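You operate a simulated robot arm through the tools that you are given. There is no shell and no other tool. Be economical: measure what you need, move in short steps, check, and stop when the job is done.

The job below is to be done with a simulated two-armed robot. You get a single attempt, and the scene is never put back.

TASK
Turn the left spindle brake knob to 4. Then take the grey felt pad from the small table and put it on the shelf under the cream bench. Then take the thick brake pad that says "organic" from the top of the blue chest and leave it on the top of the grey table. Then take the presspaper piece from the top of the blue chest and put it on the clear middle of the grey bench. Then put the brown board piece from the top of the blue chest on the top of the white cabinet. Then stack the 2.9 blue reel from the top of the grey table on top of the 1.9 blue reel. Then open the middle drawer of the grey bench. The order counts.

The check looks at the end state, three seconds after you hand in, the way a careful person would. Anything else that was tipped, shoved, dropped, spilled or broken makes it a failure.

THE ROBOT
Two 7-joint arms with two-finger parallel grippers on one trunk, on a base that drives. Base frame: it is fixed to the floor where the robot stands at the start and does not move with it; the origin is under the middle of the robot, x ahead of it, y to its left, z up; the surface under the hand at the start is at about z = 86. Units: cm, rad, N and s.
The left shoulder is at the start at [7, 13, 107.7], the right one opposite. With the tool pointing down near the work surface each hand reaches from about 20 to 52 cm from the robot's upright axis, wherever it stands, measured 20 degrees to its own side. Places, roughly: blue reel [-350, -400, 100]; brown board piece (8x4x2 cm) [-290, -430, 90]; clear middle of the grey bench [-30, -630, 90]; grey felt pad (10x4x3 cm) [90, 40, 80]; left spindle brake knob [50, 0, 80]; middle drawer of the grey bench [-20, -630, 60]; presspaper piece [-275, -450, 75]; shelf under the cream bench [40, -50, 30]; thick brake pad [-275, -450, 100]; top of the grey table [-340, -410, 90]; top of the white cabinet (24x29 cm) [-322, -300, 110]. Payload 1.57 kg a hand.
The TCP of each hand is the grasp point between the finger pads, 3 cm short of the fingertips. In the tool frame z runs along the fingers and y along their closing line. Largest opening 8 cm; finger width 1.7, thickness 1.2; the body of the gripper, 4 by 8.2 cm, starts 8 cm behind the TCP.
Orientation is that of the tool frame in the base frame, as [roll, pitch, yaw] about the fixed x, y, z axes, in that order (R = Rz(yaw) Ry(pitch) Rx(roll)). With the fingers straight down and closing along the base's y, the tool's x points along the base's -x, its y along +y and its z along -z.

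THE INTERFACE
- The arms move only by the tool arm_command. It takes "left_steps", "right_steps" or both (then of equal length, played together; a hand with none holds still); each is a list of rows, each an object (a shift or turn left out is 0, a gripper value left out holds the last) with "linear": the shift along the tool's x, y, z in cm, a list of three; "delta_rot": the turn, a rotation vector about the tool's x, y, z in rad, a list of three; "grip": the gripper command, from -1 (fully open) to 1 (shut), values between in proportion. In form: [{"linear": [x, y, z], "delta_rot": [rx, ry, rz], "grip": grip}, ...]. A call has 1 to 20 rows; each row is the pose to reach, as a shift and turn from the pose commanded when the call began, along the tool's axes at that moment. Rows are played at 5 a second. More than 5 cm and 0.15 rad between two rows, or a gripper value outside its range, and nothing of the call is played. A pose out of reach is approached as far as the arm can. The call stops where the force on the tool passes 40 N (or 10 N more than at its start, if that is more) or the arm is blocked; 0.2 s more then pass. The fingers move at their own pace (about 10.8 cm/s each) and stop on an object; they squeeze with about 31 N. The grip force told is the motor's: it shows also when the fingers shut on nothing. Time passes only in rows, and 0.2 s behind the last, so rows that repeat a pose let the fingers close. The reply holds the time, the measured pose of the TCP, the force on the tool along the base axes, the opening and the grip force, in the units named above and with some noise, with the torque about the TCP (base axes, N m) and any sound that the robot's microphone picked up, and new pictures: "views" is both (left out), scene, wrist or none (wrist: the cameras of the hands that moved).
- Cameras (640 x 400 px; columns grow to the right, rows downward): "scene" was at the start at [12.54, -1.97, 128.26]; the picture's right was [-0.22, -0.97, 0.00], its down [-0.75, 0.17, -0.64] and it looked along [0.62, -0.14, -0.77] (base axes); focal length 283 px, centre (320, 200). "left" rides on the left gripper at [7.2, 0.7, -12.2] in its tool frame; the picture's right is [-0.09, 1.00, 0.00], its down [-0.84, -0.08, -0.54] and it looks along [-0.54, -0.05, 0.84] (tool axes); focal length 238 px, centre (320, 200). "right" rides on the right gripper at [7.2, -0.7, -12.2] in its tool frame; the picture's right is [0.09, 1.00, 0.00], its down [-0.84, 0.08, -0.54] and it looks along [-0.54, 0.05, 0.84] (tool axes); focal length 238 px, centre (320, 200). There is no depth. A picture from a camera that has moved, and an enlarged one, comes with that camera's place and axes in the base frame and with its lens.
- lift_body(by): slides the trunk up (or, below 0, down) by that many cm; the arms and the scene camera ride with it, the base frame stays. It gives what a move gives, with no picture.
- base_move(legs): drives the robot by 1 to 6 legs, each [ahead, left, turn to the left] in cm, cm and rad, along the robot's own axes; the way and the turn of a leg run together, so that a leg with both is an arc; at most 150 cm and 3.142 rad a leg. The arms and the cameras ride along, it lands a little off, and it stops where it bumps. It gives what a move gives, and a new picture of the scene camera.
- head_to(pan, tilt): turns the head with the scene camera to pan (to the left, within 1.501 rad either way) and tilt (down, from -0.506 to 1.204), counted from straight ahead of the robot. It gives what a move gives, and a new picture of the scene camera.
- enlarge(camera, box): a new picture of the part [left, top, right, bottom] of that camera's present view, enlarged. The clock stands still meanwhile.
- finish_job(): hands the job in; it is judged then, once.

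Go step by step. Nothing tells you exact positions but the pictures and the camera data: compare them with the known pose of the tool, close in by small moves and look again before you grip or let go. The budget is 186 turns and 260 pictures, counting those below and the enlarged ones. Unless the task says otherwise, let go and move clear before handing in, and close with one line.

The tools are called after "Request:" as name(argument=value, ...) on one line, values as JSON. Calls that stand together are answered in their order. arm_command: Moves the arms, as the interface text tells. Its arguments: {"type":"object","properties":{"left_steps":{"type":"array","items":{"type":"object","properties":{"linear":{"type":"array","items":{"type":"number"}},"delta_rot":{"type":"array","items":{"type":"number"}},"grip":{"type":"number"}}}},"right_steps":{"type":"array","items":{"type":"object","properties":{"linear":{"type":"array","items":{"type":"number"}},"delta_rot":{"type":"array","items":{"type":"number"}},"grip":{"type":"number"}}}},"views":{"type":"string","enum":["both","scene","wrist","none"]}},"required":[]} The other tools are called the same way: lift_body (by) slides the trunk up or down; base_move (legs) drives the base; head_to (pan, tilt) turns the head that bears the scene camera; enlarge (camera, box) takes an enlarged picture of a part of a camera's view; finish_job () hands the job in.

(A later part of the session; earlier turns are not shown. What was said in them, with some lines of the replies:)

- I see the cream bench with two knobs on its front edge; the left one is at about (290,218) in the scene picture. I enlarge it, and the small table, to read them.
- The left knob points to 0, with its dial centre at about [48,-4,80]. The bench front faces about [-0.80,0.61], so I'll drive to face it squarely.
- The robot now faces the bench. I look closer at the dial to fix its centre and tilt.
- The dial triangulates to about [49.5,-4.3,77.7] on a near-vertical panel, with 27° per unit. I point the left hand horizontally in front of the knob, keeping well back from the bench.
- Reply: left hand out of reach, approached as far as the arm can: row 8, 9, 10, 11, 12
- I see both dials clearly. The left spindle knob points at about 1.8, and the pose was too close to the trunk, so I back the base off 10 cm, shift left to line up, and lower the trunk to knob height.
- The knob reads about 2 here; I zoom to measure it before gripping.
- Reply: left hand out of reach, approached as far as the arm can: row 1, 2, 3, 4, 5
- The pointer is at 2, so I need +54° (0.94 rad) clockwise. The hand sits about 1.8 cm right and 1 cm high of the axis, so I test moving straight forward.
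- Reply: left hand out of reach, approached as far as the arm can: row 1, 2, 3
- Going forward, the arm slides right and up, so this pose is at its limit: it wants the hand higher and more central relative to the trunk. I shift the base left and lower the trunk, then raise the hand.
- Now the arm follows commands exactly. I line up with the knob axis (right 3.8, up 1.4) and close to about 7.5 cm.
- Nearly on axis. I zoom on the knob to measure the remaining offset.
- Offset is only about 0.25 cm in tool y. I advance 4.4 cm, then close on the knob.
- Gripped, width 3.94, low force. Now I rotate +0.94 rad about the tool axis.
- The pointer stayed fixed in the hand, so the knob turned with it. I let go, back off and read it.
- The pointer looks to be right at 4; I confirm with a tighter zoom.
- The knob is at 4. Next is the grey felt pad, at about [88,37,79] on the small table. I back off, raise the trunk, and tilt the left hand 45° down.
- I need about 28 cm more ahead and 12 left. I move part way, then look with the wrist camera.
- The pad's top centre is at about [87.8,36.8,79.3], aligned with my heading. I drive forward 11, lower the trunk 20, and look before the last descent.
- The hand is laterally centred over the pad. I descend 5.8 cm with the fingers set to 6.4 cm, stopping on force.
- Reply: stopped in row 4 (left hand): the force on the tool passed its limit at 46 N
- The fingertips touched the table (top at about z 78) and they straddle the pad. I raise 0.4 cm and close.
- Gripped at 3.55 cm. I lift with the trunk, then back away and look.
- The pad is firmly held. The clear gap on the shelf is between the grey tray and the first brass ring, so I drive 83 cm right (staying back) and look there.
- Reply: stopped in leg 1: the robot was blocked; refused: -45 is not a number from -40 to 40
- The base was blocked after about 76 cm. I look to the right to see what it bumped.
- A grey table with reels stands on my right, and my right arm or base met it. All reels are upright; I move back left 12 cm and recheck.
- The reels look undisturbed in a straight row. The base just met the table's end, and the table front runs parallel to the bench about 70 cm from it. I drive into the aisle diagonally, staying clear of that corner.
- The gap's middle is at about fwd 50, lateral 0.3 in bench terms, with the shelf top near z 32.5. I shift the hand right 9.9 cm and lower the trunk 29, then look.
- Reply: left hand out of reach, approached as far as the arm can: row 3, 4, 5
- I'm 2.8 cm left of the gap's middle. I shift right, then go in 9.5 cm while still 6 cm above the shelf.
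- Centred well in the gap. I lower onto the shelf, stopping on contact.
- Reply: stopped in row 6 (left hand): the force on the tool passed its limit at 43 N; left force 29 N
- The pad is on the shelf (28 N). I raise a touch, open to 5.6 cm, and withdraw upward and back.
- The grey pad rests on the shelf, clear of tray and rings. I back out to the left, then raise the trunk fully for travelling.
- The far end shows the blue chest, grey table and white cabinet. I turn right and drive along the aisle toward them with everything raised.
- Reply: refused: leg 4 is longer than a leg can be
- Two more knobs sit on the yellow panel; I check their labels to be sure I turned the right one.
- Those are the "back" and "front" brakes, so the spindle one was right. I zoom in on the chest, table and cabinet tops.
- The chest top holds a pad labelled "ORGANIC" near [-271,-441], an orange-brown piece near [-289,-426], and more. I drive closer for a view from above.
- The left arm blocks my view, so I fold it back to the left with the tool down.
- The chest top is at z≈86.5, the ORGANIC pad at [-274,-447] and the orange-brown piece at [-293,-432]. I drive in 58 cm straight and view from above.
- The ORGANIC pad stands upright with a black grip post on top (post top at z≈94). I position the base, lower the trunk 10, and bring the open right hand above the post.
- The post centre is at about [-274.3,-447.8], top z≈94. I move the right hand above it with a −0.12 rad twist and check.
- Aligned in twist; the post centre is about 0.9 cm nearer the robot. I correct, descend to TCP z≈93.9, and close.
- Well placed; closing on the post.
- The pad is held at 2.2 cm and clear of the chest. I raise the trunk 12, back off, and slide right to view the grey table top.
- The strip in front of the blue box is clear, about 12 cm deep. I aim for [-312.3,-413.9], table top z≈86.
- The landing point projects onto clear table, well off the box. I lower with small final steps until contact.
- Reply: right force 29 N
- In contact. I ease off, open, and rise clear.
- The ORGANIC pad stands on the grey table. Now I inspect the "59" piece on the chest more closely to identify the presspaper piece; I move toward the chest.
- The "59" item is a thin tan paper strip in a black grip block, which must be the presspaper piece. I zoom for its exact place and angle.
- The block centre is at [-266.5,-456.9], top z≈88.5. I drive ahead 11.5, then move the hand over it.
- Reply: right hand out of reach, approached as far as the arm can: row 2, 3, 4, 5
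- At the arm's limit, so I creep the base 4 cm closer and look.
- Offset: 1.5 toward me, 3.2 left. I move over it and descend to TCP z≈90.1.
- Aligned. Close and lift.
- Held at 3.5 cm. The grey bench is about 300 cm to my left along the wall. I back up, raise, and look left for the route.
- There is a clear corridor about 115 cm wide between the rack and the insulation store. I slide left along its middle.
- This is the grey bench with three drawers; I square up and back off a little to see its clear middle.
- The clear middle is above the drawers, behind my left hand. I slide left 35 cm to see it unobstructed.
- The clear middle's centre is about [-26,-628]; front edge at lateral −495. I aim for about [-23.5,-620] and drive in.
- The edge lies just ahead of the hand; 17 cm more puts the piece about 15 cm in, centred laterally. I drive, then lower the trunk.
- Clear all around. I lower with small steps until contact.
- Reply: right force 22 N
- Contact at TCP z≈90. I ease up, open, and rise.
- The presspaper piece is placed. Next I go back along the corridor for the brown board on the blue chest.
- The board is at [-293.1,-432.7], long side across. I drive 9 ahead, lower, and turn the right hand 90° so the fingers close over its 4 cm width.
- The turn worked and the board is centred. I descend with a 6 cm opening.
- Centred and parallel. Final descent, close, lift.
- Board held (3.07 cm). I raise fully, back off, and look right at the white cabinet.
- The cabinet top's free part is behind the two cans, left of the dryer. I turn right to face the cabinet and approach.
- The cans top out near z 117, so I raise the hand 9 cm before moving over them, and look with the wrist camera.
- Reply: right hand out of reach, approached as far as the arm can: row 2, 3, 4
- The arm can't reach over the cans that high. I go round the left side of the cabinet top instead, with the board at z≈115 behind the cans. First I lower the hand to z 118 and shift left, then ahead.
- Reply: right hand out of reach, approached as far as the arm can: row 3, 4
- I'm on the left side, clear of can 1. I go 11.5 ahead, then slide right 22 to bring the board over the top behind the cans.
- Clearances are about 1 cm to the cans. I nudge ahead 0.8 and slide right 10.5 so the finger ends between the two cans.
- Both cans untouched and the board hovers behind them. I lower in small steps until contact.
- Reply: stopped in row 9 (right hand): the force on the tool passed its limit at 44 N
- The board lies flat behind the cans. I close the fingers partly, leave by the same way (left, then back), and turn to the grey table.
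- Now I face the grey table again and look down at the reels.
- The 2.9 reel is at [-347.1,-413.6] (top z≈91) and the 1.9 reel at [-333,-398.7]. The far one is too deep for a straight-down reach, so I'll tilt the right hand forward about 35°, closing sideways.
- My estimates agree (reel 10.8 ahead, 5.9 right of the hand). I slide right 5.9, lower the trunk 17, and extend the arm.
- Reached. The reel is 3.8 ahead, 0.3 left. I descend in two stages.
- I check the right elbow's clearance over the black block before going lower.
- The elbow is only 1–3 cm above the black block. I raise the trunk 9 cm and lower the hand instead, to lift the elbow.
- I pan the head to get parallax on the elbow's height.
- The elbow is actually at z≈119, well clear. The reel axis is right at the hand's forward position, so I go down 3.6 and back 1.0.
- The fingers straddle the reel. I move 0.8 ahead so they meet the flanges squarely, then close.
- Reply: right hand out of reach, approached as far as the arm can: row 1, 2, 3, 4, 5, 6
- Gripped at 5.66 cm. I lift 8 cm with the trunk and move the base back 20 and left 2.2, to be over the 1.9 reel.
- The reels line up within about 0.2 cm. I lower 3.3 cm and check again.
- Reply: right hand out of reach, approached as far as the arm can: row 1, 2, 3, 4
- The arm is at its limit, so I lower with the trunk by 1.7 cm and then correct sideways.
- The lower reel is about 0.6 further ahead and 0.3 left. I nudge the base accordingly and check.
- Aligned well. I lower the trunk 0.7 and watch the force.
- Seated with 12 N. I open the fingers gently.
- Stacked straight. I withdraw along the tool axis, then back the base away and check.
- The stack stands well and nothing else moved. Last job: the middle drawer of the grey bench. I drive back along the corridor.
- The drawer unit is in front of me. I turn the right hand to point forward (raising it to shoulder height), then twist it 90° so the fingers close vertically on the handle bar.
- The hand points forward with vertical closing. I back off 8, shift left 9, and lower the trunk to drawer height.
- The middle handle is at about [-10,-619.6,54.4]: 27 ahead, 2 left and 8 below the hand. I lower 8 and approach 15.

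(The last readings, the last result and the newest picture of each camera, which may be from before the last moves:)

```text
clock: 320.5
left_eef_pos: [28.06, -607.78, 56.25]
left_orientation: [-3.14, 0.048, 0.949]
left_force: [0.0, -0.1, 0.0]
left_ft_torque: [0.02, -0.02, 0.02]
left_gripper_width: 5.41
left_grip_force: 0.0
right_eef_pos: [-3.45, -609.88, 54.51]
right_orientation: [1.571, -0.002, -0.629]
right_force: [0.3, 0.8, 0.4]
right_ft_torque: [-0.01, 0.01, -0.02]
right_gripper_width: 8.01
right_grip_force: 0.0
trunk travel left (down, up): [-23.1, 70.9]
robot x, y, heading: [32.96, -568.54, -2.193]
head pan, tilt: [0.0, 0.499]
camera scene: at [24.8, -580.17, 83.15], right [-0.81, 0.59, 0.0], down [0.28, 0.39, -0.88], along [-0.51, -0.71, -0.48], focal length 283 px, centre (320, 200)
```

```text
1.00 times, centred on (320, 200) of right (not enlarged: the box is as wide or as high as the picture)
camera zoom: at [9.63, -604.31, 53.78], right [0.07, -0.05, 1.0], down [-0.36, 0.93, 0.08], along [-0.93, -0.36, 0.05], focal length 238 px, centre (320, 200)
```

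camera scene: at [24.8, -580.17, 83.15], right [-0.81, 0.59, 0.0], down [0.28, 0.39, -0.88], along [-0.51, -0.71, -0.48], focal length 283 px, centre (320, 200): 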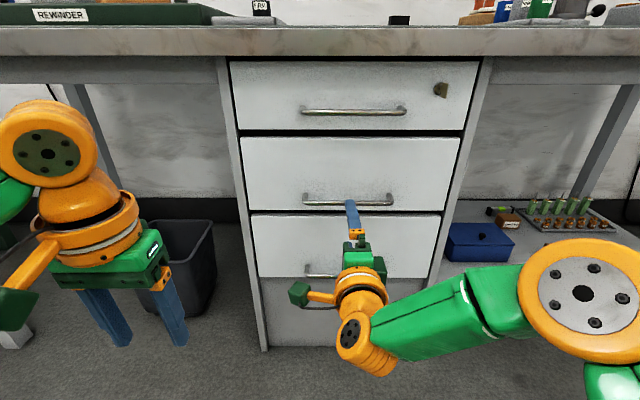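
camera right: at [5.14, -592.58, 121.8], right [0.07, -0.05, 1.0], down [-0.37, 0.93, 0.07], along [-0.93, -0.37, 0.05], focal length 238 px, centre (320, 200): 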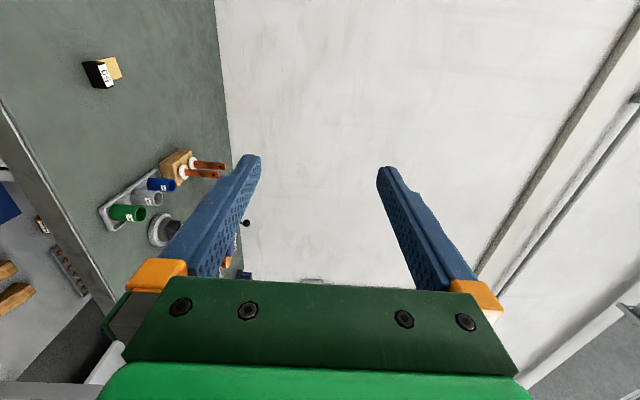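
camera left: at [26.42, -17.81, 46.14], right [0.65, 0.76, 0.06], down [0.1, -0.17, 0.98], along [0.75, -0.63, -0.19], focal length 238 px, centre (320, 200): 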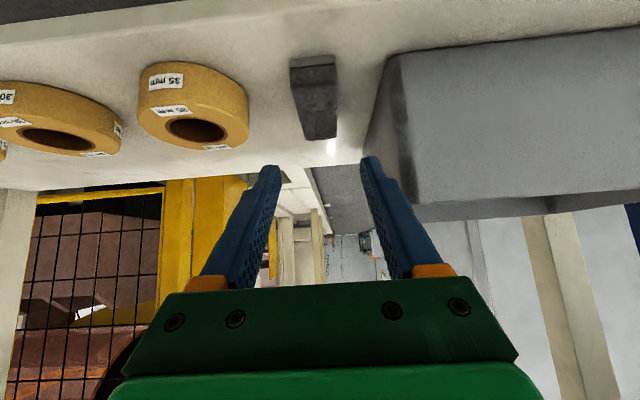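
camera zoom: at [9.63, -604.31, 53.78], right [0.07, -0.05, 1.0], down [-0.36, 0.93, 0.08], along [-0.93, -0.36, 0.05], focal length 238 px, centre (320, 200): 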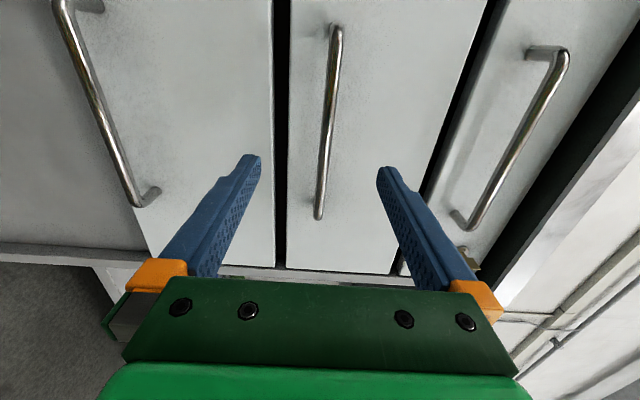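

The bar lies 0.6 above the tool axis and about 11–12 ahead. I raise 0.5, approach 6.5, and look.

Request:
base_move(legs=[[6.5, 0, 0]])

Request:
arm_command(right_steps=[{"linear": [0, 0.5, 0], "grip": -0.5}, {"linear": [0, 0.5, 0]}], views="wrist")

```text
clock: 321.5
left_eef_pos: [24.37, -613.07, 56.27]
left_orientation: [-3.14, 0.049, 0.948]
left_force: [-0.4, -0.5, 0.4]
left_ft_torque: [0.0, 0.0, -0.04]
left_gripper_width: 5.37
left_grip_force: 0.1
right_eef_pos: [-7.24, -615.19, 54.42]
right_orientation: [1.57, -0.003, -0.625]
right_force: [-0.8, 0.0, -0.6]
right_ft_torque: [0.01, 0.01, 0.04]
right_gripper_width: 8.02
right_grip_force: 0.0
trunk travel left (down, up): [-23.1, 70.9]
robot x, y, heading: [28.82, -573.6, -2.194]
head pan, tilt: [0.0, 0.499]
camera scene: at [20.99, -585.42, 83.15], right [-0.81, 0.59, 0.0], down [0.28, 0.39, -0.88], along [-0.51, -0.71, -0.48], focal length 283 px, centre (320, 200)
```

scene: 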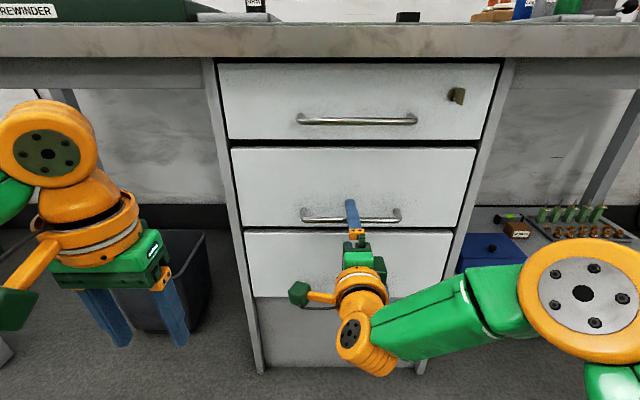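

```text
clock: 322.1
left_eef_pos: [24.34, -613.08, 56.25]
left_orientation: [-3.138, 0.049, 0.948]
left_force: [-0.2, 0.6, 0.3]
left_ft_torque: [0.0, 0.02, 0.0]
left_gripper_width: 5.38
left_grip_force: 0.2
right_eef_pos: [-7.18, -615.24, 55.02]
right_orientation: [1.571, -0.002, -0.628]
right_force: [0.7, 0.1, 0.2]
right_ft_torque: [0.0, 0.0, -0.01]
right_gripper_width: 5.99
right_grip_force: 0.1
trunk travel left (down, up): [-23.1, 70.9]
robot x, y, heading: [29.19, -573.47, -2.195]
head pan, tilt: [0.0, 0.499]
camera right: at [5.81, -609.56, 54.33], right [0.07, -0.05, 1.0], down [-0.36, 0.93, 0.08], along [-0.93, -0.36, 0.05], focal length 238 px, centre (320, 200)
```

right: 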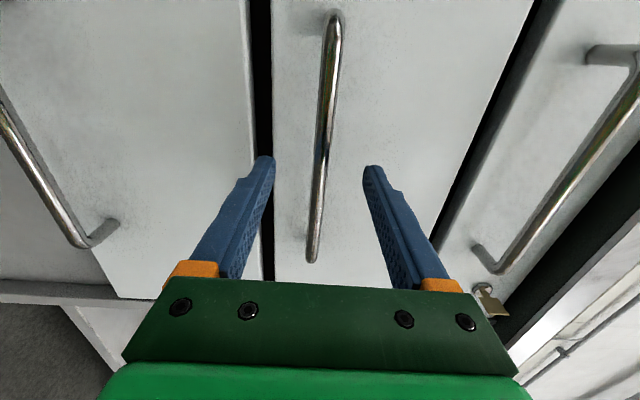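

Geometry says the bar is right at the fingertips. I advance 1.4 cm and close on it.

Request:
arm_command(right_steps=[{"linear": [0, 0.1, 0.7]}, {"linear": [0, 0.1, 1.4]}, {"linear": [0, 0.1, 1.4], "grip": 0}, {"linear": [0, 0.1, 1.4], "grip": 1}, {"linear": [0, 0.1, 1.4], "grip": 1}, {"linear": [0, 0.1, 1.4], "grip": 1}], views="wrist")

```text
clock: 323.5
left_eef_pos: [24.33, -613.03, 56.07]
left_orientation: [-3.14, 0.048, 0.949]
left_force: [0.1, 0.1, -0.8]
left_ft_torque: [0.03, 0.0, 0.0]
left_gripper_width: 5.4
left_grip_force: 0.0
right_eef_pos: [-8.05, -616.22, 54.99]
right_orientation: [1.571, -0.001, -0.627]
right_force: [0.8, 1.3, -2.8]
right_ft_torque: [0.07, 0.02, -0.03]
right_gripper_width: 1.18
right_grip_force: 29.2
trunk travel left (down, up): [-23.1, 70.9]
robot x, y, heading: [29.13, -573.64, -2.196]
head pan, tilt: [0.0, 0.499]
camera right: at [4.92, -610.67, 54.37], right [0.07, -0.05, 1.0], down [-0.36, 0.93, 0.08], along [-0.93, -0.36, 0.05], focal length 238 px, centre (320, 200)
```

right: 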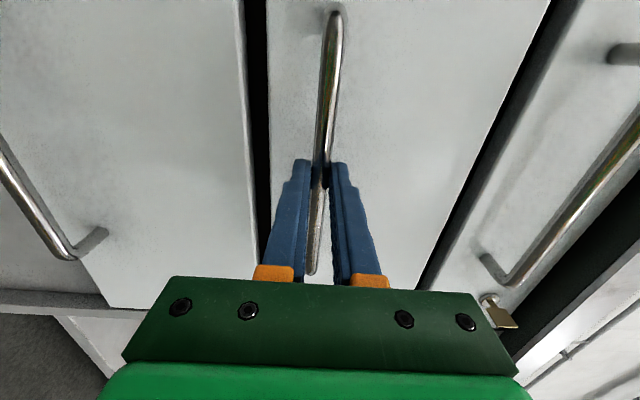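

Bar gripped (1.2 cm). I pull by driving straight back 12 cm and check.

Request:
base_move(legs=[[-12, 0, 0]])

```text
clock: 324.7
left_eef_pos: [31.35, -603.34, 56.07]
left_orientation: [-3.138, 0.05, 0.949]
left_force: [0.9, -0.3, -0.6]
left_ft_torque: [0.0, -0.01, 0.0]
left_gripper_width: 5.39
left_grip_force: 0.0
right_eef_pos: [-0.91, -606.6, 54.9]
right_orientation: [1.572, 0.0, -0.626]
right_force: [4.7, -1.7, -3.3]
right_ft_torque: [0.06, -0.02, 0.38]
right_gripper_width: 1.17
right_grip_force: 29.4
trunk travel left (down, up): [-23.1, 70.9]
robot x, y, heading: [36.61, -564.03, -2.197]
head pan, tilt: [0.0, 0.499]
camera scene: at [28.03, -575.79, 83.14], right [-0.81, 0.59, 0.0], down [0.28, 0.39, -0.88], along [-0.51, -0.71, -0.48], focal length 283 px, centre (320, 200)
```

scene: 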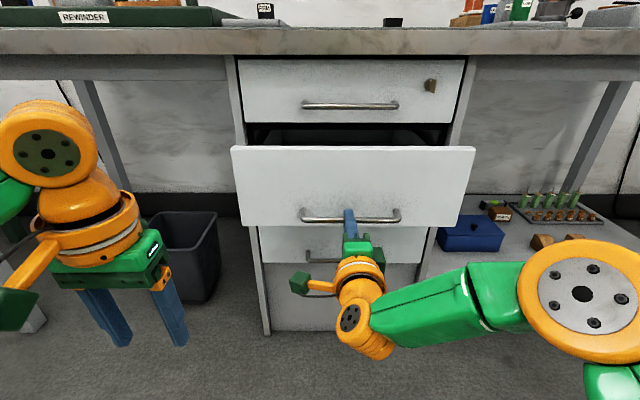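

The drawer is coming out; I pull another 11 cm.

Request:
base_move(legs=[[-11, 0, 0]])

```text
clock: 325.9
left_eef_pos: [37.79, -594.44, 56.23]
left_orientation: [-3.139, 0.049, 0.948]
left_force: [-0.8, 0.1, -0.1]
left_ft_torque: [0.01, 0.02, 0.02]
left_gripper_width: 5.41
left_grip_force: 0.0
right_eef_pos: [5.48, -597.65, 54.98]
right_orientation: [1.572, 0.0, -0.625]
right_force: [7.1, -4.4, -3.6]
right_ft_torque: [0.03, -0.05, 0.99]
right_gripper_width: 1.18
right_grip_force: 29.2
trunk travel left (down, up): [-23.1, 70.9]
robot x, y, heading: [42.9, -555.2, -2.2]
head pan, tilt: [0.0, 0.499]
camera scene: at [34.57, -566.86, 83.14], right [-0.81, 0.59, 0.0], down [0.28, 0.39, -0.88], along [-0.52, -0.71, -0.48], focal length 283 px, centre (320, 200)
```

scene: 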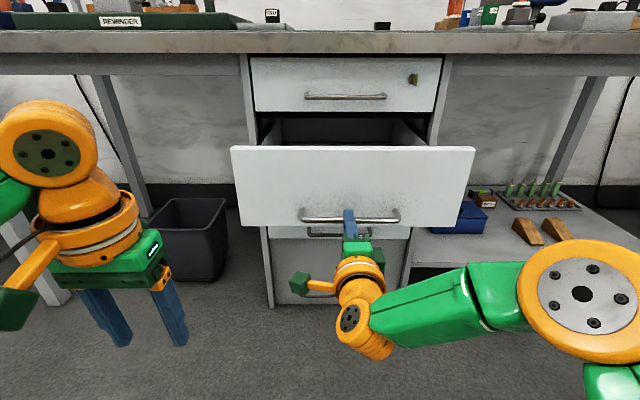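

The middle drawer is about 23 cm open. I release the bar and back away.

Request:
arm_command(right_steps=[{"grip": 0.4}, {"grip": -0.3}, {"grip": -0.3}, {"linear": [0, 0, -3]}, {"linear": [0, 0, -6]}, {"linear": [0, 0, -6]}], views="none")

Request:
base_move(legs=[[-20, 0, 0]])

```text
clock: 327.3
left_eef_pos: [37.72, -594.41, 56.25]
left_orientation: [-3.139, 0.051, 0.948]
left_force: [-0.1, -0.6, 1.2]
left_ft_torque: [0.02, 0.0, 0.0]
left_gripper_width: 5.39
left_grip_force: 0.1
right_eef_pos: [9.25, -592.73, 55.13]
right_orientation: [1.574, -0.001, -0.626]
right_force: [-0.7, 0.3, 0.4]
right_ft_torque: [0.02, 0.0, 0.04]
right_gripper_width: 5.19
right_grip_force: 0.2
trunk travel left (down, up): [-23.1, 70.9]
robot x, y, heading: [42.85, -555.1, -2.202]
head pan, tilt: [0.0, 0.499]
```

```text
clock: 328.9
left_eef_pos: [49.45, -578.47, 56.27]
left_orientation: [-3.141, 0.051, 0.95]
left_force: [1.1, 0.9, 0.0]
left_ft_torque: [-0.02, 0.0, 0.04]
left_gripper_width: 5.39
left_grip_force: 0.0
right_eef_pos: [20.72, -576.56, 55.03]
right_orientation: [1.573, -0.002, -0.623]
right_force: [-0.4, 0.4, 0.5]
right_ft_torque: [-0.03, -0.03, -0.02]
right_gripper_width: 5.17
right_grip_force: 0.0
trunk travel left (down, up): [-23.1, 70.9]
robot x, y, heading: [54.63, -539.09, -2.199]
head pan, tilt: [0.0, 0.499]
camera scene: at [46.1, -550.76, 83.16], right [-0.81, 0.59, 0.0], down [0.28, 0.39, -0.88], along [-0.51, -0.71, -0.48], focal length 283 px, centre (320, 200)
```

scene: 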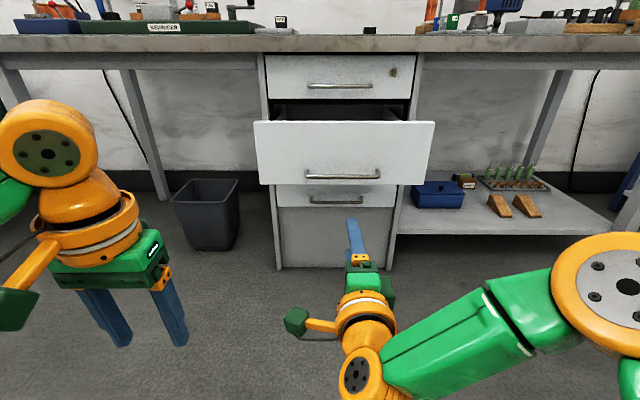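

The middle drawer stands open, the hand is clear, and every step was done in order. I hand the job in.

Request:
finish_job()

```text
The job is handed in.
```

I did all seven steps in order and handed the job in. Early on, the base bumped the end of a grey table beside the cream bench. The reels on it were still upright and in line afterwards.
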